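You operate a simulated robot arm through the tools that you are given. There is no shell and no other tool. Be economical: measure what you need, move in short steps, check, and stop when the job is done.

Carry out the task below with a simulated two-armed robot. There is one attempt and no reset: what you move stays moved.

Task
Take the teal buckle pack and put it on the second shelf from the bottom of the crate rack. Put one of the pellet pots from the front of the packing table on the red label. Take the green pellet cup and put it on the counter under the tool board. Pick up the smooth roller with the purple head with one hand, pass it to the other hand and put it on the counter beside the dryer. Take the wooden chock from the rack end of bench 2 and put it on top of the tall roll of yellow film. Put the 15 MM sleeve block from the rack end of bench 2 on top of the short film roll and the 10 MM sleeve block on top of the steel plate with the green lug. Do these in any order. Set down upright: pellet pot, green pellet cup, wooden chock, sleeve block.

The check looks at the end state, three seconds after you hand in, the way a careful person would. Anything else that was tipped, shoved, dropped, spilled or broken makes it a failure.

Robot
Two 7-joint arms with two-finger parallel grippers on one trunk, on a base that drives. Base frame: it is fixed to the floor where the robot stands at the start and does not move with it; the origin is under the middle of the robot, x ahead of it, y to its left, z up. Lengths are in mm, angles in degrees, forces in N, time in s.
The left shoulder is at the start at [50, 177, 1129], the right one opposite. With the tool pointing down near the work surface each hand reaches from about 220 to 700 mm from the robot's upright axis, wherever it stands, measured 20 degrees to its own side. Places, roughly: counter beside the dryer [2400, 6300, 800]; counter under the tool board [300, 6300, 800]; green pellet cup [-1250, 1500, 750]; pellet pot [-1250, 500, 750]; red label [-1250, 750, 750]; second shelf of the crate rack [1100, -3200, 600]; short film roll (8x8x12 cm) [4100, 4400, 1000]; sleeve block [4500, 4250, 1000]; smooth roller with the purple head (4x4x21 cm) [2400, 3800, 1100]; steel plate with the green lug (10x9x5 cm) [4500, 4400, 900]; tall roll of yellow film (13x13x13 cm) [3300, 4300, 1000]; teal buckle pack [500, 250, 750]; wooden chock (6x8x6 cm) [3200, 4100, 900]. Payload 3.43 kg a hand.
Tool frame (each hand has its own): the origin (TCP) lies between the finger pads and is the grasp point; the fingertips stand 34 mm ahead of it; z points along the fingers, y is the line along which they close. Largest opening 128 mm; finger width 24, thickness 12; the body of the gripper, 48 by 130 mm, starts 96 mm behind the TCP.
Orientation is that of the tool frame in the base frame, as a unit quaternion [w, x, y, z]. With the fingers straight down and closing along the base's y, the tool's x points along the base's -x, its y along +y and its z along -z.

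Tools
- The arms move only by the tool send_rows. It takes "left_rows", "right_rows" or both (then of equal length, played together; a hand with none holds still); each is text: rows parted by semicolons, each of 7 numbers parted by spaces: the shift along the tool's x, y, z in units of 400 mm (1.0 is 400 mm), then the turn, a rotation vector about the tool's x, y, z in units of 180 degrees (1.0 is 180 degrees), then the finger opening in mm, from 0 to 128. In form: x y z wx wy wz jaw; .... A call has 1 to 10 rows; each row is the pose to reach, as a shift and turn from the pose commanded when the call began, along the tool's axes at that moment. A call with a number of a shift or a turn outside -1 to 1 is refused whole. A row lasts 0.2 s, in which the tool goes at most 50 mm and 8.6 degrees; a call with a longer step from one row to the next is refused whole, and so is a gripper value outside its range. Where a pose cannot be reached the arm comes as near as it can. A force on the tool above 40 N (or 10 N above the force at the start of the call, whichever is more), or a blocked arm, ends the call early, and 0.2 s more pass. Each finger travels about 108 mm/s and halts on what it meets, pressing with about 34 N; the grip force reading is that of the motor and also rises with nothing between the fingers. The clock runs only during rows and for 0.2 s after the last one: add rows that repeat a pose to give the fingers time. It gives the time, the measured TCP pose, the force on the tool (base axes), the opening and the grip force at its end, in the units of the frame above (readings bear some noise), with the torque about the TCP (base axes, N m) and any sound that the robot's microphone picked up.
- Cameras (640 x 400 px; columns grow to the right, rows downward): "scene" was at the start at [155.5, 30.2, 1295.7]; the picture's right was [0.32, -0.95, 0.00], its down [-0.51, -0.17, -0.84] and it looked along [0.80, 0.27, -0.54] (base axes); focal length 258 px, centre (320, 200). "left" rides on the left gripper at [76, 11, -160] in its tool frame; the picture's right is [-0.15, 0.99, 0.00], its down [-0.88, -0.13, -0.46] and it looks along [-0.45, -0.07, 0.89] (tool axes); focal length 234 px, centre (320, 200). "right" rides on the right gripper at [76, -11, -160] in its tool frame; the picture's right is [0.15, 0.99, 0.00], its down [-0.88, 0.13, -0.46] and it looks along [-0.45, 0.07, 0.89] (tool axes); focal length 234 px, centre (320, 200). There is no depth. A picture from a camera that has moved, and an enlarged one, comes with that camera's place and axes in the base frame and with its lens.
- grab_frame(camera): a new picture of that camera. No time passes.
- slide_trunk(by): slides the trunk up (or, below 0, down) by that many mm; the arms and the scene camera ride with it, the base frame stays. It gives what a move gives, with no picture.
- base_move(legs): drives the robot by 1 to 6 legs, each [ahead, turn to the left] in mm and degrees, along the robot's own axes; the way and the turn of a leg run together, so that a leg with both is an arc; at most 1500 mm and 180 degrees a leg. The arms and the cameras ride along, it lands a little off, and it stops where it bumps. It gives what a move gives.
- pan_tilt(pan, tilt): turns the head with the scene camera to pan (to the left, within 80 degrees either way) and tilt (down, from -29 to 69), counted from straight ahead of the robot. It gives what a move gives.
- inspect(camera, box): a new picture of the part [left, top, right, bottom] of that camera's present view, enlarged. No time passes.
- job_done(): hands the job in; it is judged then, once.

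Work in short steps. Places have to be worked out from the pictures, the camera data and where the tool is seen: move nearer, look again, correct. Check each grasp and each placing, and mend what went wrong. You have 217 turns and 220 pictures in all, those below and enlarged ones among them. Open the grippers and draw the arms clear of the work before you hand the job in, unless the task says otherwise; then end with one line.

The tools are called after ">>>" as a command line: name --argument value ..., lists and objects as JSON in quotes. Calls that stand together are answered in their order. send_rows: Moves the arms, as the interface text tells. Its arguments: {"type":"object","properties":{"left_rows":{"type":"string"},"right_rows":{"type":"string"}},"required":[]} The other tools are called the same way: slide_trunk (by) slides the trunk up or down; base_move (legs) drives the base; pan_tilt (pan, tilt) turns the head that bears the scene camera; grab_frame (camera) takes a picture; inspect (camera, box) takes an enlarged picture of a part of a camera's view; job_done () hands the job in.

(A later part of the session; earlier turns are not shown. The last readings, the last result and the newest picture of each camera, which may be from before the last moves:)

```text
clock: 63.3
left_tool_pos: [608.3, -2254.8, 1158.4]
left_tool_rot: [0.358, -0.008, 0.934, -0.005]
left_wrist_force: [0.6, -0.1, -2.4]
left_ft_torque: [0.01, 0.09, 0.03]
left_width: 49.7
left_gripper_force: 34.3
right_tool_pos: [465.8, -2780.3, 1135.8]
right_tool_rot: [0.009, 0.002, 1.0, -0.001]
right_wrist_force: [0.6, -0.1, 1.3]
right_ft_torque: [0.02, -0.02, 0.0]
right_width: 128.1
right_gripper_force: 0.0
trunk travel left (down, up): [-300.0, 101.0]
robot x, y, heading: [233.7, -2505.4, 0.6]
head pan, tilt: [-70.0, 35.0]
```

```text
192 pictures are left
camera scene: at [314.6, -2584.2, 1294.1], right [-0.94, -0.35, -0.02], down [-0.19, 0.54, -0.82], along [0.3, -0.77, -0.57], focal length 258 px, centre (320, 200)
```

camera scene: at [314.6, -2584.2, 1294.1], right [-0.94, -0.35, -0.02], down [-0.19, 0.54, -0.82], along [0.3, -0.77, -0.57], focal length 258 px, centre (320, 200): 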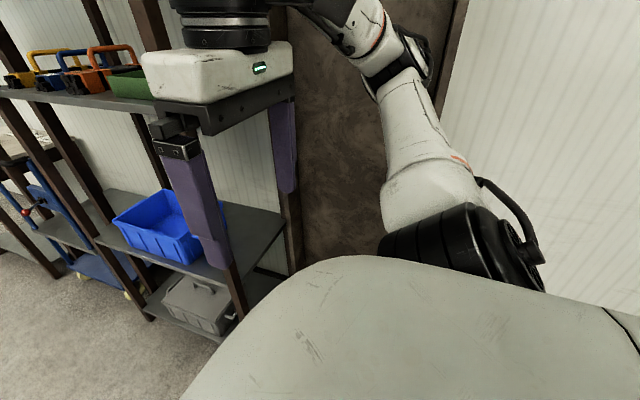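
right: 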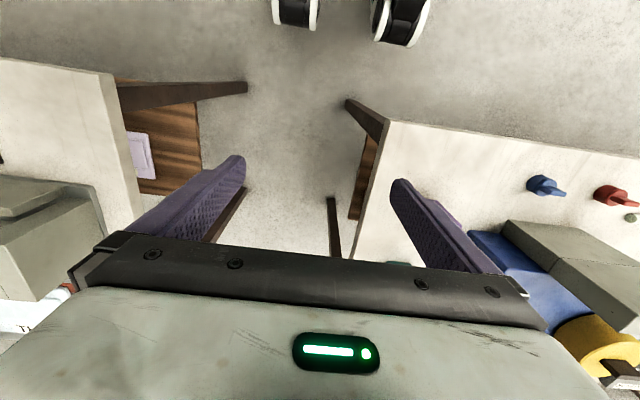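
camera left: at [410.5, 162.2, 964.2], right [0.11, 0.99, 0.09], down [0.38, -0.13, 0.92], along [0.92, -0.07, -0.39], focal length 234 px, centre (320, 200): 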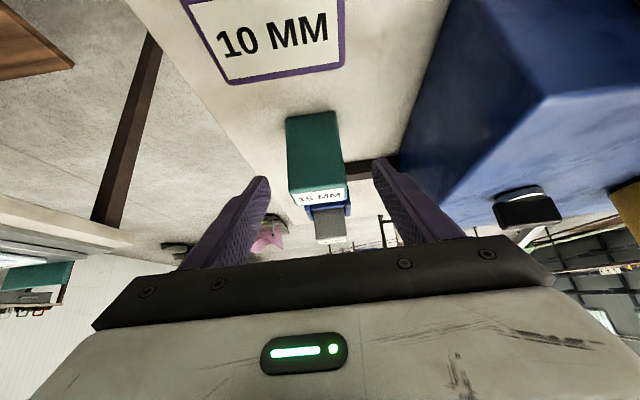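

Blocked and slightly tilted; back off and look on both sides.

>>> base_move --legs '[[-120, 0]]'

>>> pan_tilt --pan -45 --tilt 50

>>> grab_frame --camera "scene"

>>> pan_tilt --pan 45 --tilt 50

>>> grab_frame --camera "scene"

```text
clock: 64.6
left_tool_pos: [506.5, -2256.5, 1148.6]
left_tool_rot: [0.345, -0.009, 0.938, -0.003]
left_wrist_force: [0.0, -1.0, -2.1]
left_ft_torque: [0.02, 0.02, 0.0]
left_width: 49.9
left_gripper_force: 34.3
right_tool_pos: [362.4, -2781.3, 1131.0]
right_tool_rot: [0.0, 0.001, 1.0, 0.0]
right_wrist_force: [0.1, -0.8, -0.1]
right_ft_torque: [-0.03, -0.02, -0.04]
right_width: 128.0
right_gripper_force: 0.0
trunk travel left (down, up): [-300.0, 101.0]
robot x, y, heading: [116.0, -2503.2, 0.6]
head pan, tilt: [-70.0, 35.0]
```

```text
clock: 65.5
left_tool_pos: [506.8, -2257.4, 1147.7]
left_tool_rot: [0.346, -0.008, 0.938, -0.003]
left_wrist_force: [-1.3, 0.2, -3.1]
left_ft_torque: [0.02, 0.03, 0.0]
left_width: 50.0
left_gripper_force: 34.1
right_tool_pos: [362.5, -2781.5, 1131.0]
right_tool_rot: [-0.001, 0.001, 1.0, 0.0]
right_wrist_force: [0.4, 0.0, -0.9]
right_ft_torque: [-0.01, -0.01, -0.02]
right_width: 128.0
right_gripper_force: 0.2
trunk travel left (down, up): [-300.0, 101.0]
robot x, y, heading: [114.7, -2505.5, 0.4]
head pan, tilt: [-45.0, 50.0]
```

```text
191 pictures are left
camera scene: at [239.9, -2558.3, 1270.5], right [-0.7, -0.71, 0.0], down [-0.54, 0.54, -0.64], along [0.46, -0.45, -0.77], focal length 258 px, centre (320, 200)
```

scene: 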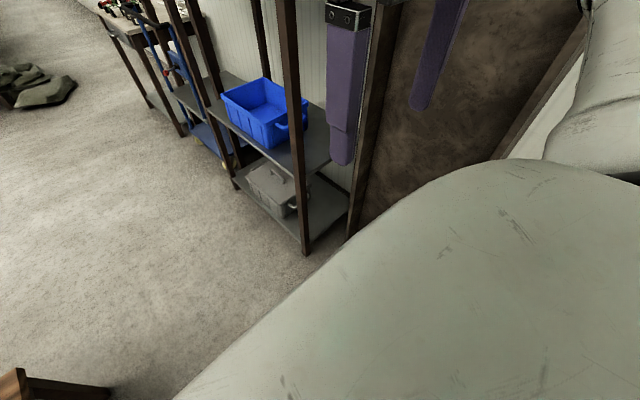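

```text
clock: 67.1
left_tool_pos: [507.0, -2257.1, 1148.1]
left_tool_rot: [0.345, -0.008, 0.938, -0.004]
left_wrist_force: [-0.2, 0.3, -2.3]
left_ft_torque: [0.02, 0.06, -0.01]
left_width: 49.5
left_gripper_force: 33.5
right_tool_pos: [363.8, -2781.2, 1130.7]
right_tool_rot: [-0.001, 0.002, 1.0, -0.001]
right_wrist_force: [1.6, -1.3, -0.5]
right_ft_torque: [-0.02, 0.02, 0.0]
right_width: 128.1
right_gripper_force: 0.0
trunk travel left (down, up): [-300.0, 101.0]
robot x, y, heading: [114.5, -2506.2, 0.3]
head pan, tilt: [45.0, 50.0]
```

```text
190 pictures are left
camera scene: at [239.2, -2449.4, 1270.4], right [0.71, -0.7, 0.0], down [-0.54, -0.55, -0.64], along [0.45, 0.46, -0.77], focal length 258 px, centre (320, 200)
```

scene: 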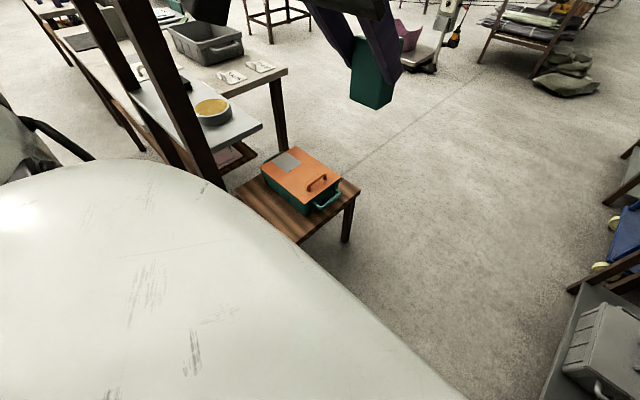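

The left elbow probably met the post. Look directly left to measure elbow and post.

>>> pan_tilt --pan 80 --tilt 10

>>> grab_frame --camera "scene"

```text
clock: 68.2
left_tool_pos: [507.1, -2255.9, 1147.7]
left_tool_rot: [0.346, -0.008, 0.938, -0.003]
left_wrist_force: [0.6, -0.4, -2.0]
left_ft_torque: [-0.01, 0.05, 0.0]
left_width: 49.7
left_gripper_force: 34.2
right_tool_pos: [362.6, -2781.9, 1129.6]
right_tool_rot: [-0.001, 0.002, 1.0, 0.001]
right_wrist_force: [0.4, -0.1, 0.1]
right_ft_torque: [0.0, 0.02, 0.0]
right_width: 127.9
right_gripper_force: 0.0
trunk travel left (down, up): [-300.0, 101.0]
robot x, y, heading: [113.2, -2506.5, 0.3]
head pan, tilt: [80.0, 10.0]
```

```text
189 pictures are left
camera scene: at [200.7, -2412.5, 1332.3], right [0.99, -0.17, 0.0], down [-0.03, -0.17, -0.98], along [0.16, 0.97, -0.17], focal length 258 px, centre (320, 200)
```

scene: 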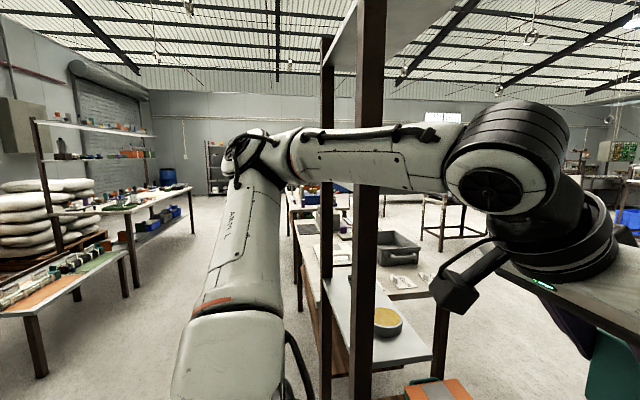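

Elbow juts out ~450 mm. Shift the path right to y≈-2590 and drive through.

>>> base_move --legs '[[-150, 0], [0, -30], [175, 0], [0, 30], [470, 0]]'

>>> grab_frame --camera "scene"

```text
clock: 75.7
left_tool_pos: [928.6, -2349.1, 1153.5]
left_tool_rot: [0.353, -0.004, 0.936, -0.005]
left_wrist_force: [-0.5, -0.5, -1.9]
left_ft_torque: [-0.02, 0.02, -0.02]
left_width: 49.9
left_gripper_force: 33.7
right_tool_pos: [771.2, -2871.7, 1131.4]
right_tool_rot: [0.023, -0.008, 1.0, -0.01]
right_wrist_force: [0.3, -0.3, 0.8]
right_ft_torque: [-0.02, 0.03, -0.02]
right_width: 127.9
right_gripper_force: 0.0
trunk travel left (down, up): [-300.0, 101.0]
robot x, y, heading: [544.9, -2595.3, -0.7]
head pan, tilt: [80.0, 10.0]
stopped in leg 5: the robot was blocked; the commanded pose is now the measured one
```

```text
188 pictures are left
camera scene: at [618.5, -2500.8, 1334.0], right [0.98, -0.19, 0.01], down [-0.02, -0.17, -0.99], along [0.19, 0.97, -0.17], focal length 258 px, centre (320, 200)
```

scene: 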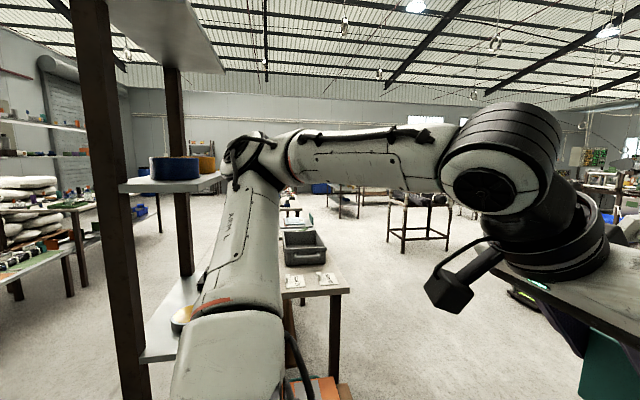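

Past the post. Now something on the right blocks; look there.

>>> pan_tilt --pan -80 --tilt 10

>>> grab_frame --camera "scene"

```text
clock: 78.2
left_tool_pos: [927.0, -2346.9, 1155.0]
left_tool_rot: [0.353, -0.004, 0.936, -0.005]
left_wrist_force: [0.4, 0.5, -1.3]
left_ft_torque: [0.02, 0.03, 0.0]
left_width: 49.6
left_gripper_force: 34.1
right_tool_pos: [771.0, -2870.7, 1133.1]
right_tool_rot: [0.025, -0.009, 1.0, -0.01]
right_wrist_force: [0.1, 0.0, -0.5]
right_ft_torque: [-0.04, 0.03, 0.0]
right_width: 127.8
right_gripper_force: 0.1
trunk travel left (down, up): [-300.0, 101.0]
robot x, y, heading: [545.4, -2593.2, -0.9]
head pan, tilt: [-80.0, 10.0]
```

```text
187 pictures are left
camera scene: at [615.9, -2683.9, 1333.6], right [-0.99, -0.17, -0.02], down [-0.01, 0.17, -0.99], along [0.17, -0.97, -0.17], focal length 258 px, centre (320, 200)
```

scene: 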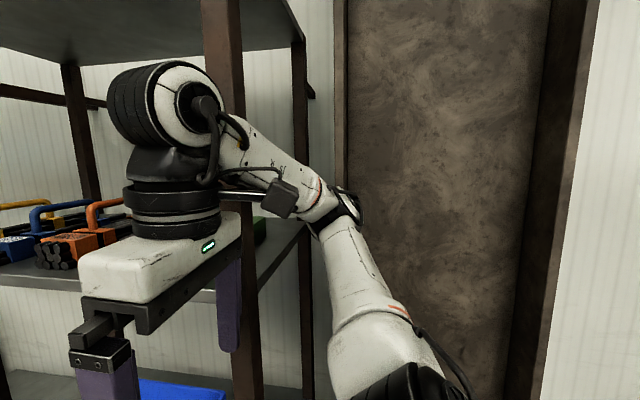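

The right forearm presses on the rack's front post. Back off 110 mm, then stretch both hands forward so the elbows come in.

>>> base_move --legs '[[-110, 0]]'

>>> send_rows --left_rows "-0.057 -0.023 0.047 0 0 0 20; -0.113 -0.047 0.095 0 0 0 20; -0.17 -0.07 0.142 0 0 0 20; -0.226 -0.093 0.19 0 0 0 20; -0.283 -0.117 0.237 0 0 0 20; -0.339 -0.14 0.284 0 0 0 20; -0.339 -0.14 0.284 0 0 0 20" --right_rows "-0.083 0.065 0 0 0 0 128; -0.167 0.129 0 0 0 0 128; -0.25 0.194 0 0 0 0 128; -0.333 0.258 0 0 0 0 128; -0.417 0.323 0 0 0 0 128; -0.5 0.3875 0 0 0 0 128; -0.5 0.3875 0 0 0 0 128"

>>> grab_frame --camera "scene"

```text
clock: 79.4
left_tool_pos: [832.8, -2346.4, 1148.3]
left_tool_rot: [0.345, -0.005, 0.938, -0.004]
left_wrist_force: [0.2, -0.7, -1.4]
left_ft_torque: [0.0, 0.02, 0.01]
left_width: 49.6
left_gripper_force: 33.3
right_tool_pos: [677.4, -2870.0, 1128.1]
right_tool_rot: [0.011, -0.006, 1.0, -0.008]
right_wrist_force: [0.4, 0.1, 0.4]
right_ft_torque: [0.0, 0.0, 0.0]
right_width: 127.8
right_gripper_force: 0.0
trunk travel left (down, up): [-300.0, 101.0]
robot x, y, heading: [439.4, -2590.6, -0.4]
head pan, tilt: [-80.0, 10.0]
```

```text
clock: 81.2
left_tool_pos: [985.4, -2410.8, 1164.0]
left_tool_rot: [0.355, -0.002, 0.935, 0.0]
left_wrist_force: [0.1, 0.0, -2.6]
left_ft_torque: [0.05, 0.04, 0.03]
left_width: 49.5
left_gripper_force: 34.3
right_tool_pos: [859.7, -2748.9, 1146.2]
right_tool_rot: [0.032, 0.027, 0.999, 0.008]
right_wrist_force: [-1.3, 0.2, -0.1]
right_ft_torque: [-0.04, -0.08, -0.02]
right_width: 128.2
right_gripper_force: 0.1
trunk travel left (down, up): [-300.0, 101.0]
robot x, y, heading: [434.2, -2592.6, -5.0]
head pan, tilt: [-80.0, 10.0]
stopped in row 7 (left hand): the arm was blocked; the commanded pose is now the measured one
```

```text
186 pictures are left
camera scene: at [489.2, -2703.3, 1331.7], right [-1.0, -0.09, -0.03], down [0.01, 0.18, -0.98], along [0.09, -0.98, -0.18], focal length 258 px, centre (320, 200)
```

scene: 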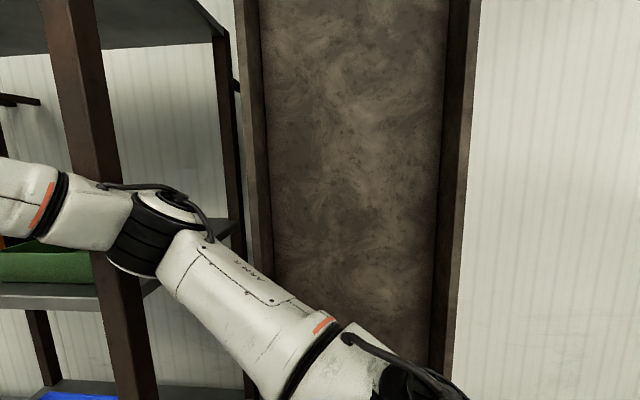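

Robot got yawed; look left for the contact.

>>> pan_tilt --pan 75 --tilt 15

>>> grab_frame --camera "scene"

```text
clock: 83.6
left_tool_pos: [988.4, -2412.0, 1167.1]
left_tool_rot: [0.357, 0.002, 0.934, -0.002]
left_wrist_force: [0.0, 0.3, -2.8]
left_ft_torque: [0.02, 0.05, 0.0]
left_width: 49.6
left_gripper_force: 33.7
right_tool_pos: [858.0, -2747.8, 1147.1]
right_tool_rot: [0.03, 0.029, 0.999, 0.005]
right_wrist_force: [-0.3, -0.1, 0.1]
right_ft_torque: [-0.03, 0.04, -0.03]
right_width: 128.1
right_gripper_force: 0.1
trunk travel left (down, up): [-300.0, 101.0]
robot x, y, heading: [440.9, -2591.8, -4.5]
head pan, tilt: [75.0, 15.0]
```

```text
185 pictures are left
camera scene: at [512.5, -2517.9, 1327.2], right [0.94, -0.34, 0.02], down [-0.06, -0.24, -0.97], along [0.33, 0.91, -0.24], focal length 258 px, centre (320, 200)
```

scene: 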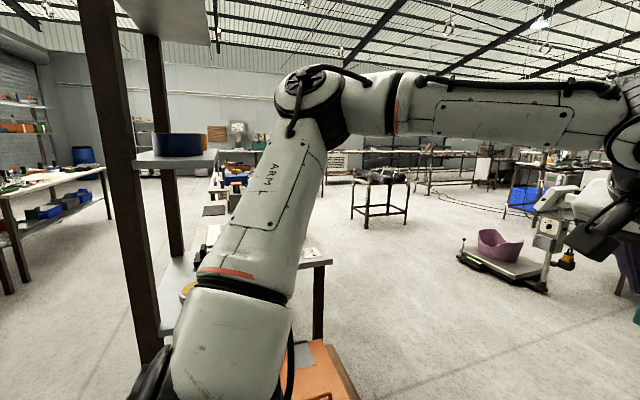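

The right elbow rests on the rack post again (reaction yawed the robot). Back off 110 mm, turn left to 20°, and drive out past the post.

>>> base_move --legs '[[-110, 0]]'

>>> base_move --legs '[[0, 25], [200, 0]]'

>>> pan_tilt --pan -70 --tilt 20

>>> grab_frame --camera "scene"

```text
clock: 84.8
left_tool_pos: [901.1, -2398.7, 1150.5]
left_tool_rot: [0.346, 0.0, 0.938, -0.006]
left_wrist_force: [0.9, -0.1, -2.4]
left_ft_torque: [0.0, 0.02, -0.02]
left_width: 49.5
left_gripper_force: 33.5
right_tool_pos: [767.8, -2725.2, 1135.8]
right_tool_rot: [0.016, 0.02, 1.0, -0.002]
right_wrist_force: [-0.7, -0.2, 0.6]
right_ft_torque: [-0.01, -0.03, -0.01]
right_width: 127.9
right_gripper_force: 0.1
trunk travel left (down, up): [-300.0, 101.0]
robot x, y, heading: [329.5, -2585.9, -4.3]
head pan, tilt: [75.0, 15.0]
```

```text
clock: 87.7
left_tool_pos: [957.0, -2103.7, 1148.7]
left_tool_rot: [0.337, -0.203, 0.917, 0.068]
left_wrist_force: [0.7, 0.2, -2.4]
left_ft_torque: [-0.01, 0.01, -0.02]
left_width: 49.5
left_gripper_force: 34.1
right_tool_pos: [974.4, -2456.6, 1135.3]
right_tool_rot: [0.016, -0.197, 0.98, 0.001]
right_wrist_force: [0.1, 0.6, -1.8]
right_ft_torque: [-0.01, 0.02, 0.02]
right_width: 127.9
right_gripper_force: 0.0
trunk travel left (down, up): [-300.0, 101.0]
robot x, y, heading: [511.8, -2513.4, 20.7]
head pan, tilt: [75.0, 15.0]
```

```text
clock: 89.9
left_tool_pos: [956.4, -2104.3, 1149.5]
left_tool_rot: [0.338, -0.202, 0.917, 0.068]
left_wrist_force: [-0.9, -0.5, -2.1]
left_ft_torque: [0.0, 0.02, 0.01]
left_width: 49.7
left_gripper_force: 33.7
right_tool_pos: [972.7, -2456.7, 1135.2]
right_tool_rot: [0.016, -0.197, 0.98, 0.002]
right_wrist_force: [1.1, 0.4, 0.4]
right_ft_torque: [0.0, 0.02, 0.0]
right_width: 128.1
right_gripper_force: 0.0
trunk travel left (down, up): [-300.0, 101.0]
robot x, y, heading: [513.8, -2514.6, 20.5]
head pan, tilt: [-70.0, 20.0]
```

```text
184 pictures are left
camera scene: at [641.7, -2558.6, 1316.0], right [-0.76, -0.65, 0.0], down [-0.22, 0.26, -0.94], along [0.61, -0.71, -0.34], focal length 258 px, centre (320, 200)
```

scene: 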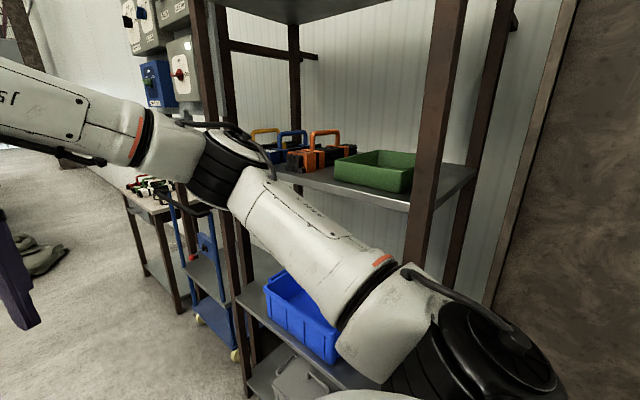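

Rack undisturbed. Drive on to about (800,-2410).

>>> base_move --legs '[[310, 0]]'

>>> send_rows --left_rows "0.057 0.023 -0.047 0 0 0 20; 0.113 0.047 -0.095 0 0 0 20; 0.17 0.07 -0.142 0 0 0 20; 0.226 0.093 -0.19 0 0 0 20; 0.283 0.1 -0.237 0 0 0 20; 0.339 0.1 -0.284 0 0 0 20; 0.339 0.1 -0.284 0 0 0 20" --right_rows "0.083 -0.065 0 0 0 0 128; 0.167 -0.129 0 0 0 0 128; 0.25 -0.194 0 0 0 0 128; 0.333 -0.22 0 0 0 0 128; 0.417 -0.22 0 0 0 0 128; 0.5 -0.22 0 0 0 0 128; 0.5 -0.22 0 0 0 0 128"

>>> base_move --legs '[[0, -110.5]]'

>>> pan_tilt --pan 5 --tilt 40

>>> grab_frame --camera "scene"

```text
clock: 92.0
left_tool_pos: [1252.3, -1994.5, 1148.9]
left_tool_rot: [0.338, -0.2, 0.917, 0.068]
left_wrist_force: [-0.1, 0.4, -1.6]
left_ft_torque: [-0.01, 0.05, 0.0]
left_width: 49.7
left_gripper_force: 33.3
right_tool_pos: [1267.1, -2348.3, 1135.2]
right_tool_rot: [0.016, -0.195, 0.981, 0.002]
right_wrist_force: [-0.1, 0.1, 0.9]
right_ft_torque: [-0.01, 0.04, -0.01]
right_width: 128.0
right_gripper_force: 0.0
trunk travel left (down, up): [-300.0, 101.0]
robot x, y, heading: [810.4, -2405.0, 20.7]
head pan, tilt: [-70.0, 20.0]
```

```text
clock: 93.7
left_tool_pos: [1074.5, -2032.2, 1147.9]
left_tool_rot: [0.338, -0.201, 0.917, 0.069]
left_wrist_force: [0.4, 0.1, -2.4]
left_ft_torque: [-0.04, 0.03, -0.01]
left_width: 49.7
left_gripper_force: 34.3
right_tool_pos: [1114.0, -2505.7, 1130.5]
right_tool_rot: [0.016, -0.195, 0.981, 0.002]
right_wrist_force: [-0.2, 0.5, -0.7]
right_ft_torque: [0.02, -0.03, 0.01]
right_width: 127.9
right_gripper_force: 0.1
trunk travel left (down, up): [-300.0, 101.0]
robot x, y, heading: [806.1, -2405.1, 20.5]
head pan, tilt: [-70.0, 20.0]
```

```text
clock: 98.6
left_tool_pos: [1075.4, -2776.0, 1149.3]
left_tool_rot: [0.253, 0.628, 0.697, -0.236]
left_wrist_force: [0.2, 0.2, -1.8]
left_ft_torque: [0.04, 0.0, 0.02]
left_width: 49.7
left_gripper_force: 33.8
right_tool_pos: [612.8, -2660.9, 1131.0]
right_tool_rot: [0.011, 0.684, 0.73, -0.012]
right_wrist_force: [-0.1, 0.2, 0.1]
right_ft_torque: [0.0, 0.01, 0.01]
right_width: 128.0
right_gripper_force: 0.1
trunk travel left (down, up): [-300.0, 101.0]
robot x, y, heading: [805.6, -2404.7, -88.1]
head pan, tilt: [-70.0, 20.0]
```

```text
clock: 100.1
left_tool_pos: [1076.2, -2776.3, 1148.8]
left_tool_rot: [0.252, 0.628, 0.697, -0.236]
left_wrist_force: [-0.1, 0.8, -1.6]
left_ft_torque: [0.04, 0.02, 0.03]
left_width: 49.8
left_gripper_force: 33.7
right_tool_pos: [612.7, -2660.7, 1130.7]
right_tool_rot: [0.011, 0.683, 0.73, -0.013]
right_wrist_force: [0.5, 0.3, -0.6]
right_ft_torque: [-0.03, 0.0, 0.02]
right_width: 127.9
right_gripper_force: 0.0
trunk travel left (down, up): [-300.0, 101.0]
robot x, y, heading: [809.0, -2402.8, -88.6]
head pan, tilt: [5.0, 40.0]
```

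```text
183 pictures are left
camera scene: at [820.9, -2557.3, 1284.6], right [-0.99, -0.12, 0.0], down [-0.07, 0.64, -0.77], along [0.09, -0.76, -0.64], focal length 258 px, centre (320, 200)
```

scene: 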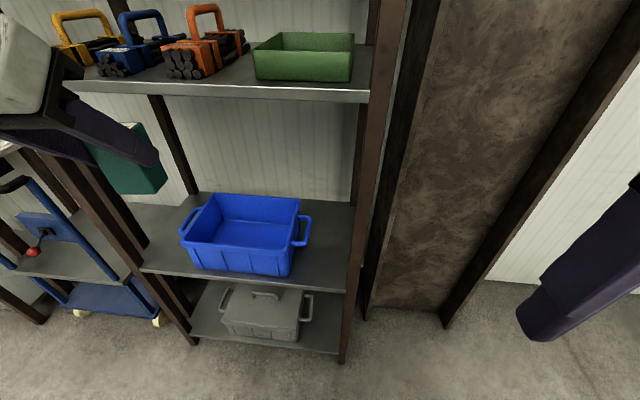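

Shelf 2 is at z≈575 with ~500 mm clearance; free strip x≈800–920 right of the blue crate. I turn 10° right, drive 75 mm closer and lower the trunk to place the pack at about (862,-3040).

>>> base_move --legs '[[0, -10.5], [75, 0]]'

>>> slide_trunk --by -290

>>> grab_frame --camera "scene"

```text
clock: 101.8
left_tool_pos: [989.2, -2894.2, 1149.2]
left_tool_rot: [0.228, 0.692, 0.635, -0.258]
left_wrist_force: [0.3, -0.8, -2.8]
left_ft_torque: [0.05, -0.03, -0.01]
left_width: 49.6
left_gripper_force: 34.0
right_tool_pos: [556.9, -2696.4, 1131.0]
right_tool_rot: [0.009, 0.748, 0.663, -0.013]
right_wrist_force: [-0.4, -0.3, -0.4]
right_ft_torque: [0.0, -0.03, -0.02]
right_width: 127.9
right_gripper_force: 0.0
trunk travel left (down, up): [-300.0, 101.0]
robot x, y, heading: [796.7, -2479.2, -99.0]
head pan, tilt: [5.0, 40.0]
```

```text
clock: 104.8
left_tool_pos: [989.0, -2893.4, 858.9]
left_tool_rot: [0.229, 0.691, 0.635, -0.259]
left_wrist_force: [-0.8, -0.8, -1.1]
left_ft_torque: [0.05, 0.01, -0.01]
left_width: 49.7
left_gripper_force: 33.8
right_tool_pos: [556.6, -2695.1, 840.2]
right_tool_rot: [0.009, 0.749, 0.662, -0.014]
right_wrist_force: [0.0, -0.8, 0.1]
right_ft_torque: [-0.03, 0.0, 0.02]
right_width: 127.8
right_gripper_force: 0.0
trunk travel left (down, up): [-10.0, 391.0]
robot x, y, heading: [795.0, -2479.3, -98.9]
head pan, tilt: [5.0, 40.0]
```

```text
182 pictures are left
camera scene: at [780.1, -2631.7, 994.7], right [-1.0, 0.07, 0.0], down [0.05, 0.64, -0.77], along [-0.05, -0.76, -0.64], focal length 258 px, centre (320, 200)
```

scene: 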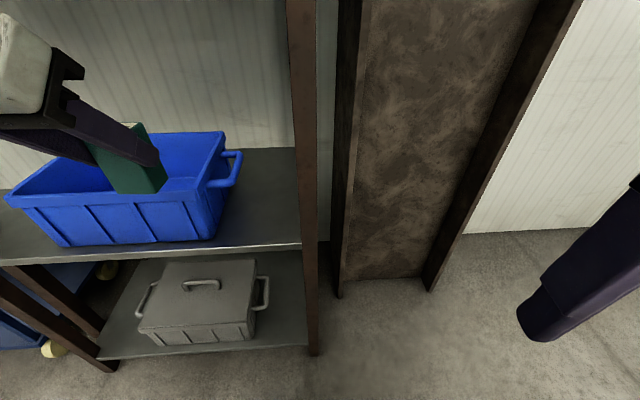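

Target spot: (875,-3040), shelf z≈582. Move sideways first, then in, staying above.

>>> send_rows --left_rows "0.032 -0.094 0.05 0 0 0 20; 0.065 -0.188 0.1 0 0 0 20; 0.097 -0.282 0.152 0 0 0 20; 0.039 -0.273 0.225 0 0 0 20; -0.018 -0.265 0.299 0 0 0 20; -0.076 -0.256 0.373 0 0 0 20; -0.1335 -0.248 0.446 0 0 0 20; -0.1335 -0.248 0.446 0 0 0 20"

>>> grab_frame --camera "scene"

>>> grab_frame --camera "left"

```text
clock: 106.6
left_tool_pos: [874.2, -3039.1, 759.0]
left_tool_rot: [0.23, 0.691, 0.635, -0.259]
left_wrist_force: [0.1, -0.8, -1.3]
left_ft_torque: [0.01, 0.02, -0.01]
left_width: 49.7
left_gripper_force: 34.0
right_tool_pos: [556.0, -2694.5, 839.9]
right_tool_rot: [0.009, 0.748, 0.664, -0.013]
right_wrist_force: [0.2, 0.2, 0.1]
right_ft_torque: [-0.02, -0.01, 0.03]
right_width: 128.0
right_gripper_force: 0.0
trunk travel left (down, up): [-10.0, 391.0]
robot x, y, heading: [797.4, -2479.8, -99.1]
head pan, tilt: [5.0, 40.0]
```

```text
181 pictures are left
camera scene: at [780.1, -2631.8, 994.6], right [-1.0, 0.07, 0.0], down [0.05, 0.64, -0.77], along [-0.05, -0.76, -0.64], focal length 258 px, centre (320, 200)
```

scene: 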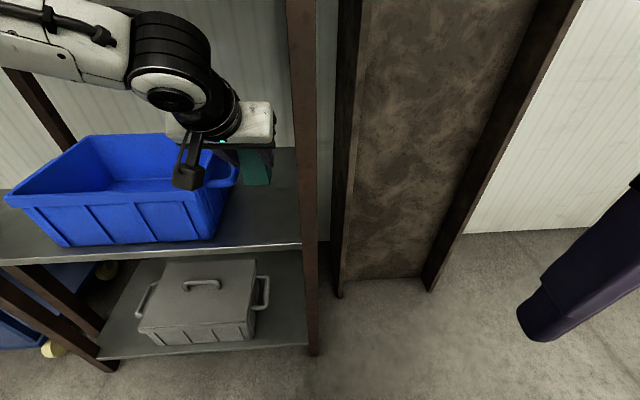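

```text
180 pictures are left
camera left: at [901.0, -2882.6, 831.6], right [0.98, -0.2, 0.08], down [-0.15, -0.36, 0.92], along [-0.15, -0.91, -0.39], focal length 234 px, centre (320, 200)
```

left: 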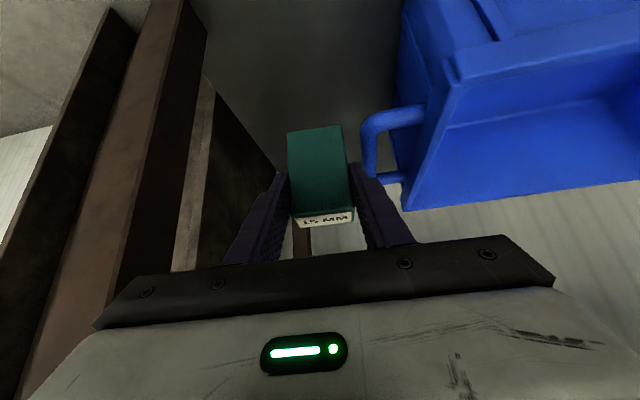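

Clear. Lower to just above the shelf with a small shift away from the crate handle.

>>> send_rows --left_rows "0.05 -0.01 0.06 0 0 0 20; 0.1 -0.018 0.12 0 0 0 20; 0.145 -0.018 0.175 0 0 0 20; 0.161 -0.018 0.19 0 0 0 20; 0.161 -0.018 0.19 0 0 0 20"

>>> inspect --camera "scene" --box '[160, 100, 340, 260]'

```text
clock: 107.8
left_tool_pos: [868.2, -3041.2, 666.4]
left_tool_rot: [0.233, 0.689, 0.635, -0.261]
left_wrist_force: [3.5, 2.7, 25.7]
left_ft_torque: [0.04, -0.96, 0.1]
left_width: 49.6
left_gripper_force: 34.3
right_tool_pos: [556.0, -2692.5, 842.5]
right_tool_rot: [0.011, 0.748, 0.663, -0.015]
right_wrist_force: [0.3, 0.6, 0.0]
right_ft_torque: [0.0, -0.02, 0.02]
right_width: 128.1
right_gripper_force: 0.2
trunk travel left (down, up): [-10.0, 391.0]
robot x, y, heading: [794.1, -2476.2, -98.9]
head pan, tilt: [5.0, 40.0]
```

```text
2.50 times, centred on (250, 180) of scene
camera zoom: at [780.0, -2629.8, 995.5], right [-1.0, 0.07, 0.0], down [0.05, 0.64, -0.77], along [-0.05, -0.77, -0.64], focal length 644 px, centre (495, 250)
```

zoom: 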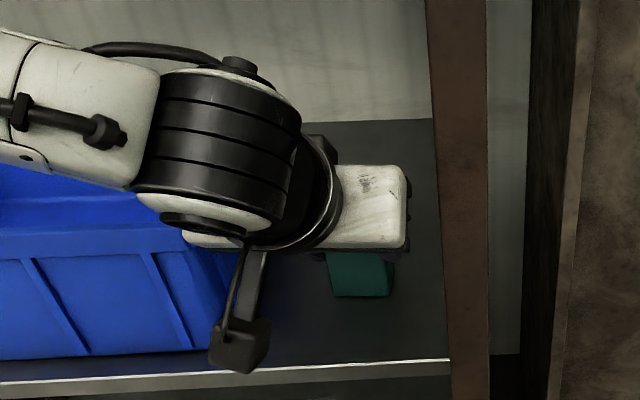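

Pack sits on the shelf (26 N). Ease up, open the fingers to 72, wait.

>>> send_rows --left_rows "-0.012 0 -0.015 0 0 0 20; -0.012 0 -0.015 0 0 0 72; -0.012 0 -0.015 0 0 0 72"

>>> grab_frame --camera "left"

```text
clock: 108.6
left_tool_pos: [869.2, -3040.0, 666.1]
left_tool_rot: [0.228, 0.691, 0.636, -0.257]
left_wrist_force: [0.6, -0.3, 0.1]
left_ft_torque: [0.02, 0.03, 0.0]
left_width: 71.6
left_gripper_force: 0.1
right_tool_pos: [556.9, -2695.0, 840.1]
right_tool_rot: [0.01, 0.749, 0.662, -0.014]
right_wrist_force: [-0.6, 0.7, 0.2]
right_ft_torque: [0.02, -0.02, -0.01]
right_width: 127.9
right_gripper_force: 0.1
trunk travel left (down, up): [-10.0, 391.0]
robot x, y, heading: [792.5, -2480.4, -98.6]
head pan, tilt: [5.0, 40.0]
```

```text
178 pictures are left
camera left: at [894.9, -2882.0, 739.4], right [0.98, -0.2, 0.08], down [-0.15, -0.37, 0.92], along [-0.15, -0.91, -0.39], focal length 234 px, centre (320, 200)
```

left: 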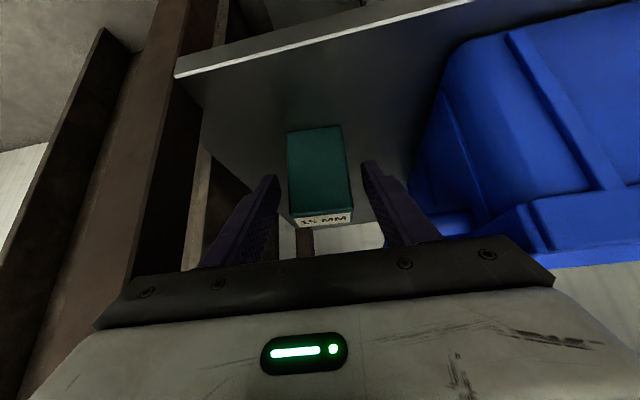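

The pack stands free. Withdraw along the finger axis.

>>> send_rows --left_rows "0 0 -0.12 0 0 0 72; 0 0 -0.24 0 0 0 72; 0 0 -0.36 0 0 0 72; 0 0 -0.48 0 0 0 72; 0.05 0.02 -0.58 0 0 0 72; 0.05 0.02 -0.58 0 0 0 72"

>>> slide_trunk --by 290

>>> grab_frame --camera "scene"

```text
clock: 110.0
left_tool_pos: [893.7, -2875.4, 831.4]
left_tool_rot: [0.229, 0.691, 0.635, -0.258]
left_wrist_force: [0.6, -0.1, -0.4]
left_ft_torque: [-0.02, 0.01, -0.03]
left_width: 72.0
left_gripper_force: 0.1
right_tool_pos: [556.0, -2694.3, 842.1]
right_tool_rot: [0.009, 0.748, 0.663, -0.013]
right_wrist_force: [-0.6, -0.4, -0.4]
right_ft_torque: [0.0, 0.01, 0.02]
right_width: 127.5
right_gripper_force: 0.2
trunk travel left (down, up): [-10.0, 391.0]
robot x, y, heading: [793.1, -2481.2, -98.8]
head pan, tilt: [5.0, 40.0]
```

```text
clock: 112.9
left_tool_pos: [892.7, -2876.5, 1120.9]
left_tool_rot: [0.229, 0.691, 0.635, -0.258]
left_wrist_force: [-0.1, 0.9, 0.8]
left_ft_torque: [0.01, 0.0, 0.01]
left_width: 71.7
left_gripper_force: 0.1
right_tool_pos: [557.2, -2694.7, 1130.1]
right_tool_rot: [0.009, 0.749, 0.663, -0.014]
right_wrist_force: [0.3, 0.6, -0.2]
right_ft_torque: [-0.02, -0.04, -0.02]
right_width: 128.0
right_gripper_force: 0.1
trunk travel left (down, up): [-300.0, 101.0]
robot x, y, heading: [794.6, -2480.6, -99.2]
head pan, tilt: [5.0, 40.0]
```

```text
177 pictures are left
camera scene: at [780.0, -2631.7, 1284.6], right [-1.0, 0.07, 0.0], down [0.05, 0.64, -0.77], along [-0.05, -0.76, -0.64], focal length 258 px, centre (320, 200)
```

scene: 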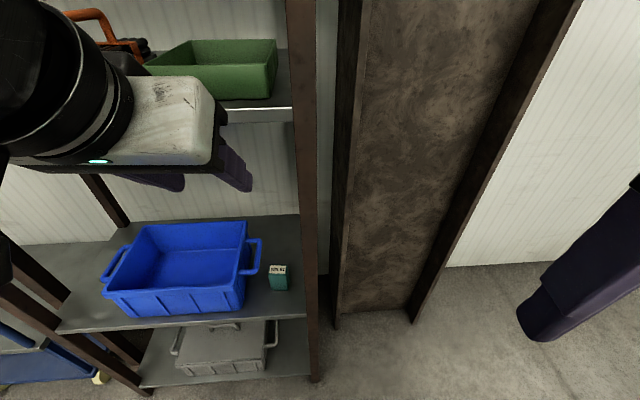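

Pack placed. Retrace my way out: back, turn to 20°, stretch arms, reverse through the gap.

>>> base_move --legs '[[-77, 0], [0, 119.5]]'

>>> send_rows --left_rows "-0.058 0.017 0.048 0 0 0 72; -0.115 0.033 0.096 0 0 0 72; -0.173 0.05 0.144 0 0 0 72; -0.23 0.067 0.192 0 0 0 72; -0.288 0.083 0.24 0 0 0 72; -0.345 0.1 0.289 0 0 0 72; -0.345 0.1 0.289 0 0 0 72" --right_rows "-0.083 0.04 0 0 0 0 128; -0.167 0.08 0 0 0 0 128; -0.25 0.12 0 0 0 0 128; -0.333 0.16 0 0 0 0 128; -0.417 0.2 0 0 0 0 128; -0.5 0.235 0 0 0 0 128; -0.5 0.235 0 0 0 0 128"

>>> base_move --legs '[[-510, 0]]'

```text
clock: 118.9
left_tool_pos: [1105.1, -2121.3, 1120.7]
left_tool_rot: [0.338, -0.203, 0.916, 0.069]
left_wrist_force: [-0.4, 0.2, 0.5]
left_ft_torque: [0.04, 0.03, 0.0]
left_width: 71.5
left_gripper_force: 0.0
right_tool_pos: [1114.4, -2504.9, 1129.9]
right_tool_rot: [0.017, -0.197, 0.98, 0.001]
right_wrist_force: [1.2, -0.7, -0.5]
right_ft_torque: [0.03, 0.06, 0.0]
right_width: 127.9
right_gripper_force: 0.2
trunk travel left (down, up): [-300.0, 101.0]
robot x, y, heading: [811.4, -2401.0, 20.7]
head pan, tilt: [5.0, 40.0]
```

```text
clock: 120.5
left_tool_pos: [1252.1, -2009.8, 1121.8]
left_tool_rot: [0.338, -0.202, 0.916, 0.069]
left_wrist_force: [-0.5, 0.8, -0.1]
left_ft_torque: [-0.02, 0.01, 0.01]
left_width: 71.9
left_gripper_force: 0.1
right_tool_pos: [1260.4, -2341.6, 1134.7]
right_tool_rot: [0.017, -0.196, 0.98, 0.002]
right_wrist_force: [-0.3, 0.0, 0.7]
right_ft_torque: [0.05, -0.02, 0.0]
right_width: 127.9
right_gripper_force: 0.0
trunk travel left (down, up): [-300.0, 101.0]
robot x, y, heading: [807.5, -2403.2, 20.5]
head pan, tilt: [5.0, 40.0]
```

```text
clock: 123.5
left_tool_pos: [768.6, -2192.9, 1121.1]
left_tool_rot: [0.339, -0.2, 0.917, 0.068]
left_wrist_force: [-0.4, -0.8, -0.6]
left_ft_torque: [0.02, 0.02, -0.03]
left_width: 71.9
left_gripper_force: 0.1
right_tool_pos: [777.8, -2525.6, 1134.9]
right_tool_rot: [0.017, -0.194, 0.981, 0.002]
right_wrist_force: [-0.7, 0.2, 0.2]
right_ft_torque: [0.0, 0.0, 0.02]
right_width: 127.7
right_gripper_force: 0.0
trunk travel left (down, up): [-300.0, 101.0]
robot x, y, heading: [322.1, -2586.0, 20.3]
head pan, tilt: [5.0, 40.0]
```

Reverse fully out and drive north along the aisle toward the packing table.

>>> base_move --legs '[[0, -20.3], [-620, 0], [0, 90], [1400, 0]]'

>>> pan_tilt --pan 35 --tilt 20

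>>> grab_frame --camera "scene"

```text
clock: 138.6
left_tool_pos: [-465.9, -621.4, 1122.1]
left_tool_rot: [-0.244, 0.675, -0.652, -0.244]
left_wrist_force: [-0.1, 0.2, -0.3]
left_ft_torque: [0.01, -0.01, 0.03]
left_width: 71.7
left_gripper_force: 0.1
right_tool_pos: [-155.4, -741.5, 1133.9]
right_tool_rot: [0.013, -0.706, 0.708, 0.01]
right_wrist_force: [0.1, 0.6, -0.1]
right_ft_torque: [0.02, 0.0, 0.01]
right_width: 128.0
right_gripper_force: 0.0
trunk travel left (down, up): [-300.0, 101.0]
robot x, y, heading: [-274.6, -1179.9, 87.4]
head pan, tilt: [5.0, 40.0]
```

```text
clock: 139.5
left_tool_pos: [-464.1, -620.4, 1120.8]
left_tool_rot: [-0.243, 0.675, -0.652, -0.244]
left_wrist_force: [-0.6, -0.2, -0.2]
left_ft_torque: [-0.01, -0.01, 0.03]
left_width: 71.5
left_gripper_force: 0.0
right_tool_pos: [-154.8, -741.1, 1135.5]
right_tool_rot: [0.013, -0.705, 0.709, 0.01]
right_wrist_force: [0.2, -1.0, -0.4]
right_ft_torque: [0.02, -0.01, 0.01]
right_width: 128.0
right_gripper_force: 0.0
trunk travel left (down, up): [-300.0, 101.0]
robot x, y, heading: [-272.3, -1184.4, 87.8]
head pan, tilt: [35.0, 20.0]
```

```text
176 pictures are left
camera scene: at [-321.9, -1032.9, 1316.0], right [0.84, 0.54, 0.0], down [0.18, -0.29, -0.94], along [-0.51, 0.79, -0.34], focal length 258 px, centre (320, 200)
```

scene: 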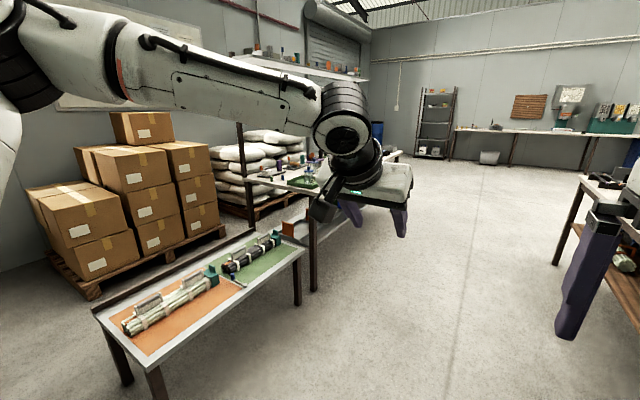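

Clear aisle. Continue north to y≈400 and look left at the packing table.

>>> base_move --legs '[[1400, 2]]'

>>> pan_tilt --pan 60 --tilt 30

>>> grab_frame --camera "scene"

```text
clock: 146.5
left_tool_pos: [-447.6, 781.5, 1121.0]
left_tool_rot: [-0.24, 0.684, -0.642, -0.248]
left_wrist_force: [0.2, 1.2, 0.0]
left_ft_torque: [-0.03, 0.03, 0.03]
left_width: 72.1
left_gripper_force: 0.1
right_tool_pos: [-134.5, 670.7, 1134.9]
right_tool_rot: [-0.013, 0.716, -0.698, -0.011]
right_wrist_force: [-0.2, -0.3, 0.2]
right_ft_torque: [-0.07, 0.0, 0.02]
right_width: 128.1
right_gripper_force: 0.1
trunk travel left (down, up): [-300.0, 101.0]
robot x, y, heading: [-240.0, 227.0, 89.4]
head pan, tilt: [35.0, 20.0]
```

```text
clock: 147.4
left_tool_pos: [-446.9, 779.9, 1120.8]
left_tool_rot: [-0.24, 0.685, -0.642, -0.248]
left_wrist_force: [0.0, 0.0, 0.2]
left_ft_torque: [0.03, -0.01, 0.03]
left_width: 71.8
left_gripper_force: 0.1
right_tool_pos: [-133.9, 670.8, 1134.0]
right_tool_rot: [-0.013, 0.716, -0.698, -0.01]
right_wrist_force: [-0.2, 0.6, -0.5]
right_ft_torque: [-0.01, -0.03, 0.01]
right_width: 128.1
right_gripper_force: 0.0
trunk travel left (down, up): [-300.0, 101.0]
robot x, y, heading: [-240.0, 223.9, 89.7]
head pan, tilt: [60.0, 30.0]
```

```text
175 pictures are left
camera scene: at [-316.7, 342.9, 1300.0], right [0.51, 0.86, 0.0], down [0.43, -0.25, -0.87], along [-0.75, 0.44, -0.5], focal length 258 px, centre (320, 200)
```

scene: 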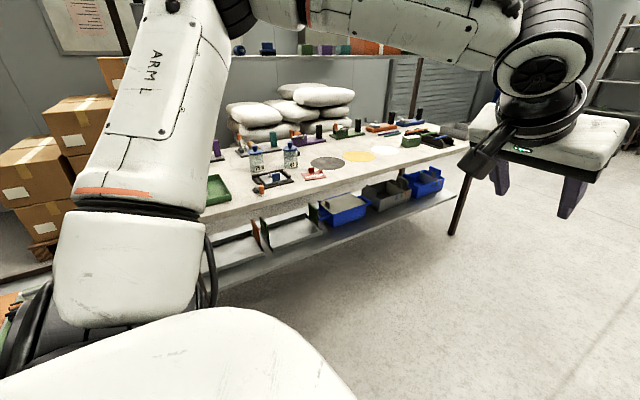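

Go to y≈650, face the packing table and approach.

>>> base_move --legs '[[420, 0], [0, 90], [330, 0]]'

>>> pan_tilt --pan 0 --tilt 35

>>> grab_frame --camera "scene"

```text
clock: 155.5
left_tool_pos: [-1132.8, 470.2, 1120.5]
left_tool_rot: [-0.001, 0.938, 0.013, -0.345]
left_wrist_force: [-1.4, -0.4, -0.8]
left_ft_torque: [0.01, 0.01, -0.01]
left_width: 71.9
left_gripper_force: 0.1
right_tool_pos: [-1010.8, 779.2, 1133.6]
right_tool_rot: [-0.001, 1.0, -0.004, -0.016]
right_wrist_force: [-0.5, -0.4, -0.6]
right_ft_torque: [-0.04, -0.05, 0.0]
right_width: 127.9
right_gripper_force: 0.1
trunk travel left (down, up): [-300.0, 101.0]
robot x, y, heading: [-568.7, 655.2, 177.7]
head pan, tilt: [60.0, 30.0]
```

```text
clock: 156.8
left_tool_pos: [-1131.0, 469.4, 1121.7]
left_tool_rot: [-0.001, 0.938, 0.013, -0.346]
left_wrist_force: [0.1, -0.6, 1.0]
left_ft_torque: [-0.03, 0.0, -0.02]
left_width: 71.9
left_gripper_force: 0.1
right_tool_pos: [-1010.0, 778.8, 1135.3]
right_tool_rot: [-0.002, 1.0, -0.004, -0.016]
right_wrist_force: [-1.1, -0.2, 0.0]
right_ft_torque: [0.02, -0.02, -0.01]
right_width: 128.2
right_gripper_force: 0.1
trunk travel left (down, up): [-300.0, 101.0]
robot x, y, heading: [-571.6, 652.9, 177.4]
head pan, tilt: [0.0, 35.0]
```

```text
174 pictures are left
camera scene: at [-726.3, 664.5, 1292.2], right [0.05, 1.0, 0.0], down [0.57, -0.03, -0.82], along [-0.82, 0.04, -0.57], focal length 258 px, centre (320, 200)
```

scene: 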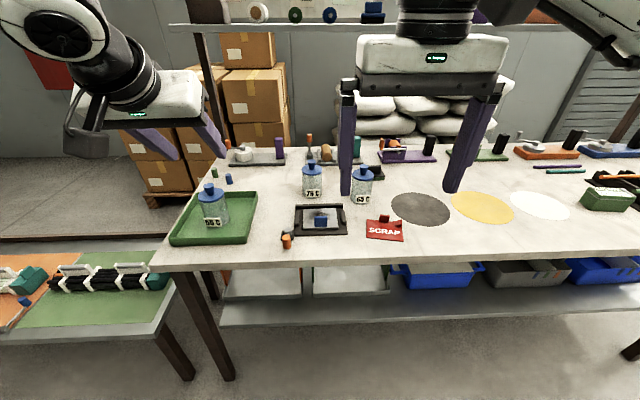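

I zoom on the pots and the red label.

>>> inspect --camera "scene" --box '[160, 120, 420, 280]'

>>> inspect --camera "scene" --box '[400, 120, 640, 280]'

```text
2.46 times, centred on (290, 200) of scene
camera zoom: at [-726.3, 664.5, 1292.2], right [0.05, 1.0, 0.0], down [0.57, -0.03, -0.82], along [-0.82, 0.04, -0.57], focal length 634 px, centre (394, 200)
```

zoom: 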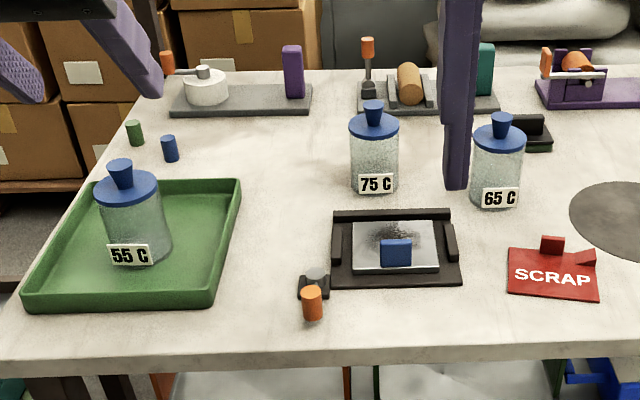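

```text
2.50 times, centred on (520, 200) of scene
camera zoom: at [-726.3, 664.5, 1292.2], right [0.05, 1.0, 0.0], down [0.57, -0.03, -0.82], along [-0.82, 0.04, -0.57], focal length 644 px, centre (-180, 200)
```

zoom: 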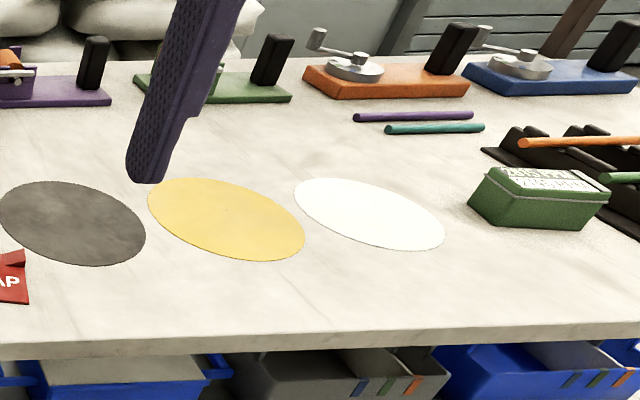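

Three pots (55/65/75 C); the hinted place fits the 55 C pot in the green tray. The red SCRAP label lies at ≈(-1274,875). Straighten and retract the hands, then drive nearer.

>>> send_rows --left_rows "0.057 0 -0.048 0 0.0444 0 128; 0.115 0 -0.096 0 0.0889 0 128; 0.172 0 -0.144 0 0.1333 0 128; 0.23 0 -0.192 0 0.1778 0 128; 0.287 0 -0.241 0 0.2222 0 128; 0.287 0 -0.241 0 0.2222 0 128" --right_rows "0.075 0 0 0 0 0 128; 0.15 0 0 0 0 0 128; 0.225 0 0 0 0 0 128; 0.3 0 0 0 0 0 128; 0.375 0 0 0 0 0 128; 0.375 0 0 0 0 0 128"

>>> base_move --legs '[[265, 2.5]]'

>>> grab_frame --camera "scene"

>>> grab_frame --camera "left"

```text
clock: 158.2
left_tool_pos: [-979.9, 476.2, 1120.0]
left_tool_rot: [-0.006, 1.0, 0.011, -0.002]
left_wrist_force: [0.0, 0.1, 0.4]
left_ft_torque: [0.0, 0.0, 0.02]
left_width: 128.3
left_gripper_force: 0.0
right_tool_pos: [-859.7, 779.1, 1130.0]
right_tool_rot: [-0.002, 1.0, -0.006, -0.016]
right_wrist_force: [0.1, -0.3, 0.1]
right_ft_torque: [-0.01, 0.01, -0.01]
right_width: 127.9
right_gripper_force: 0.0
trunk travel left (down, up): [-300.0, 101.0]
robot x, y, heading: [-567.8, 657.5, 177.6]
head pan, tilt: [0.0, 35.0]
```

```text
clock: 160.1
left_tool_pos: [-1235.0, 464.1, 1120.9]
left_tool_rot: [-0.005, 0.999, 0.035, -0.004]
left_wrist_force: [0.4, -0.3, -0.5]
left_ft_torque: [-0.01, -0.01, -0.03]
left_width: 127.8
left_gripper_force: 0.0
right_tool_pos: [-1128.0, 771.6, 1129.6]
right_tool_rot: [-0.001, 1.0, 0.017, -0.017]
right_wrist_force: [-0.4, 1.6, -0.8]
right_ft_torque: [-0.03, -0.03, 0.02]
right_width: 128.1
right_gripper_force: 0.1
trunk travel left (down, up): [-300.0, 101.0]
robot x, y, heading: [-831.3, 661.2, 179.9]
head pan, tilt: [0.0, 35.0]
```

```text
171 pictures are left
camera scene: at [-989.2, 663.6, 1292.1], right [0.0, 1.0, 0.0], down [0.57, 0.0, -0.82], along [-0.82, 0.0, -0.57], focal length 258 px, centre (320, 200)
```

scene: 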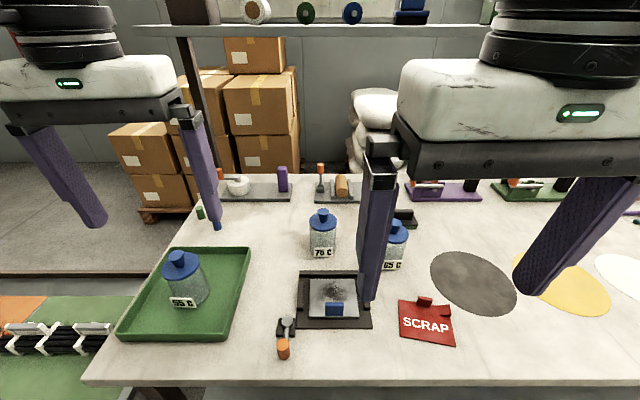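

```text
170 pictures are left
camera left: at [-1157.1, 454.6, 1279.6], right [-0.08, -1.0, -0.01], down [-0.88, 0.06, 0.46], along [-0.46, 0.04, -0.89], focal length 234 px, centre (320, 200)
```

left: 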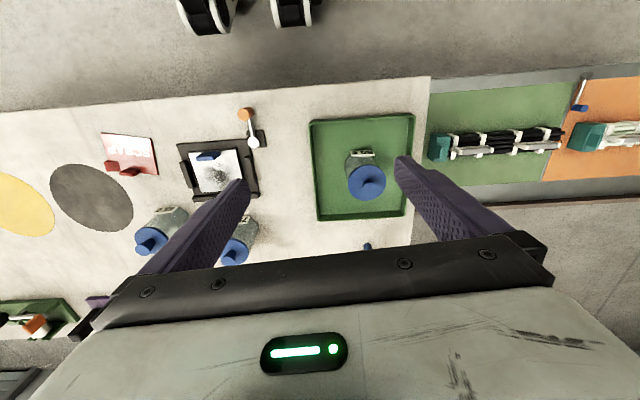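

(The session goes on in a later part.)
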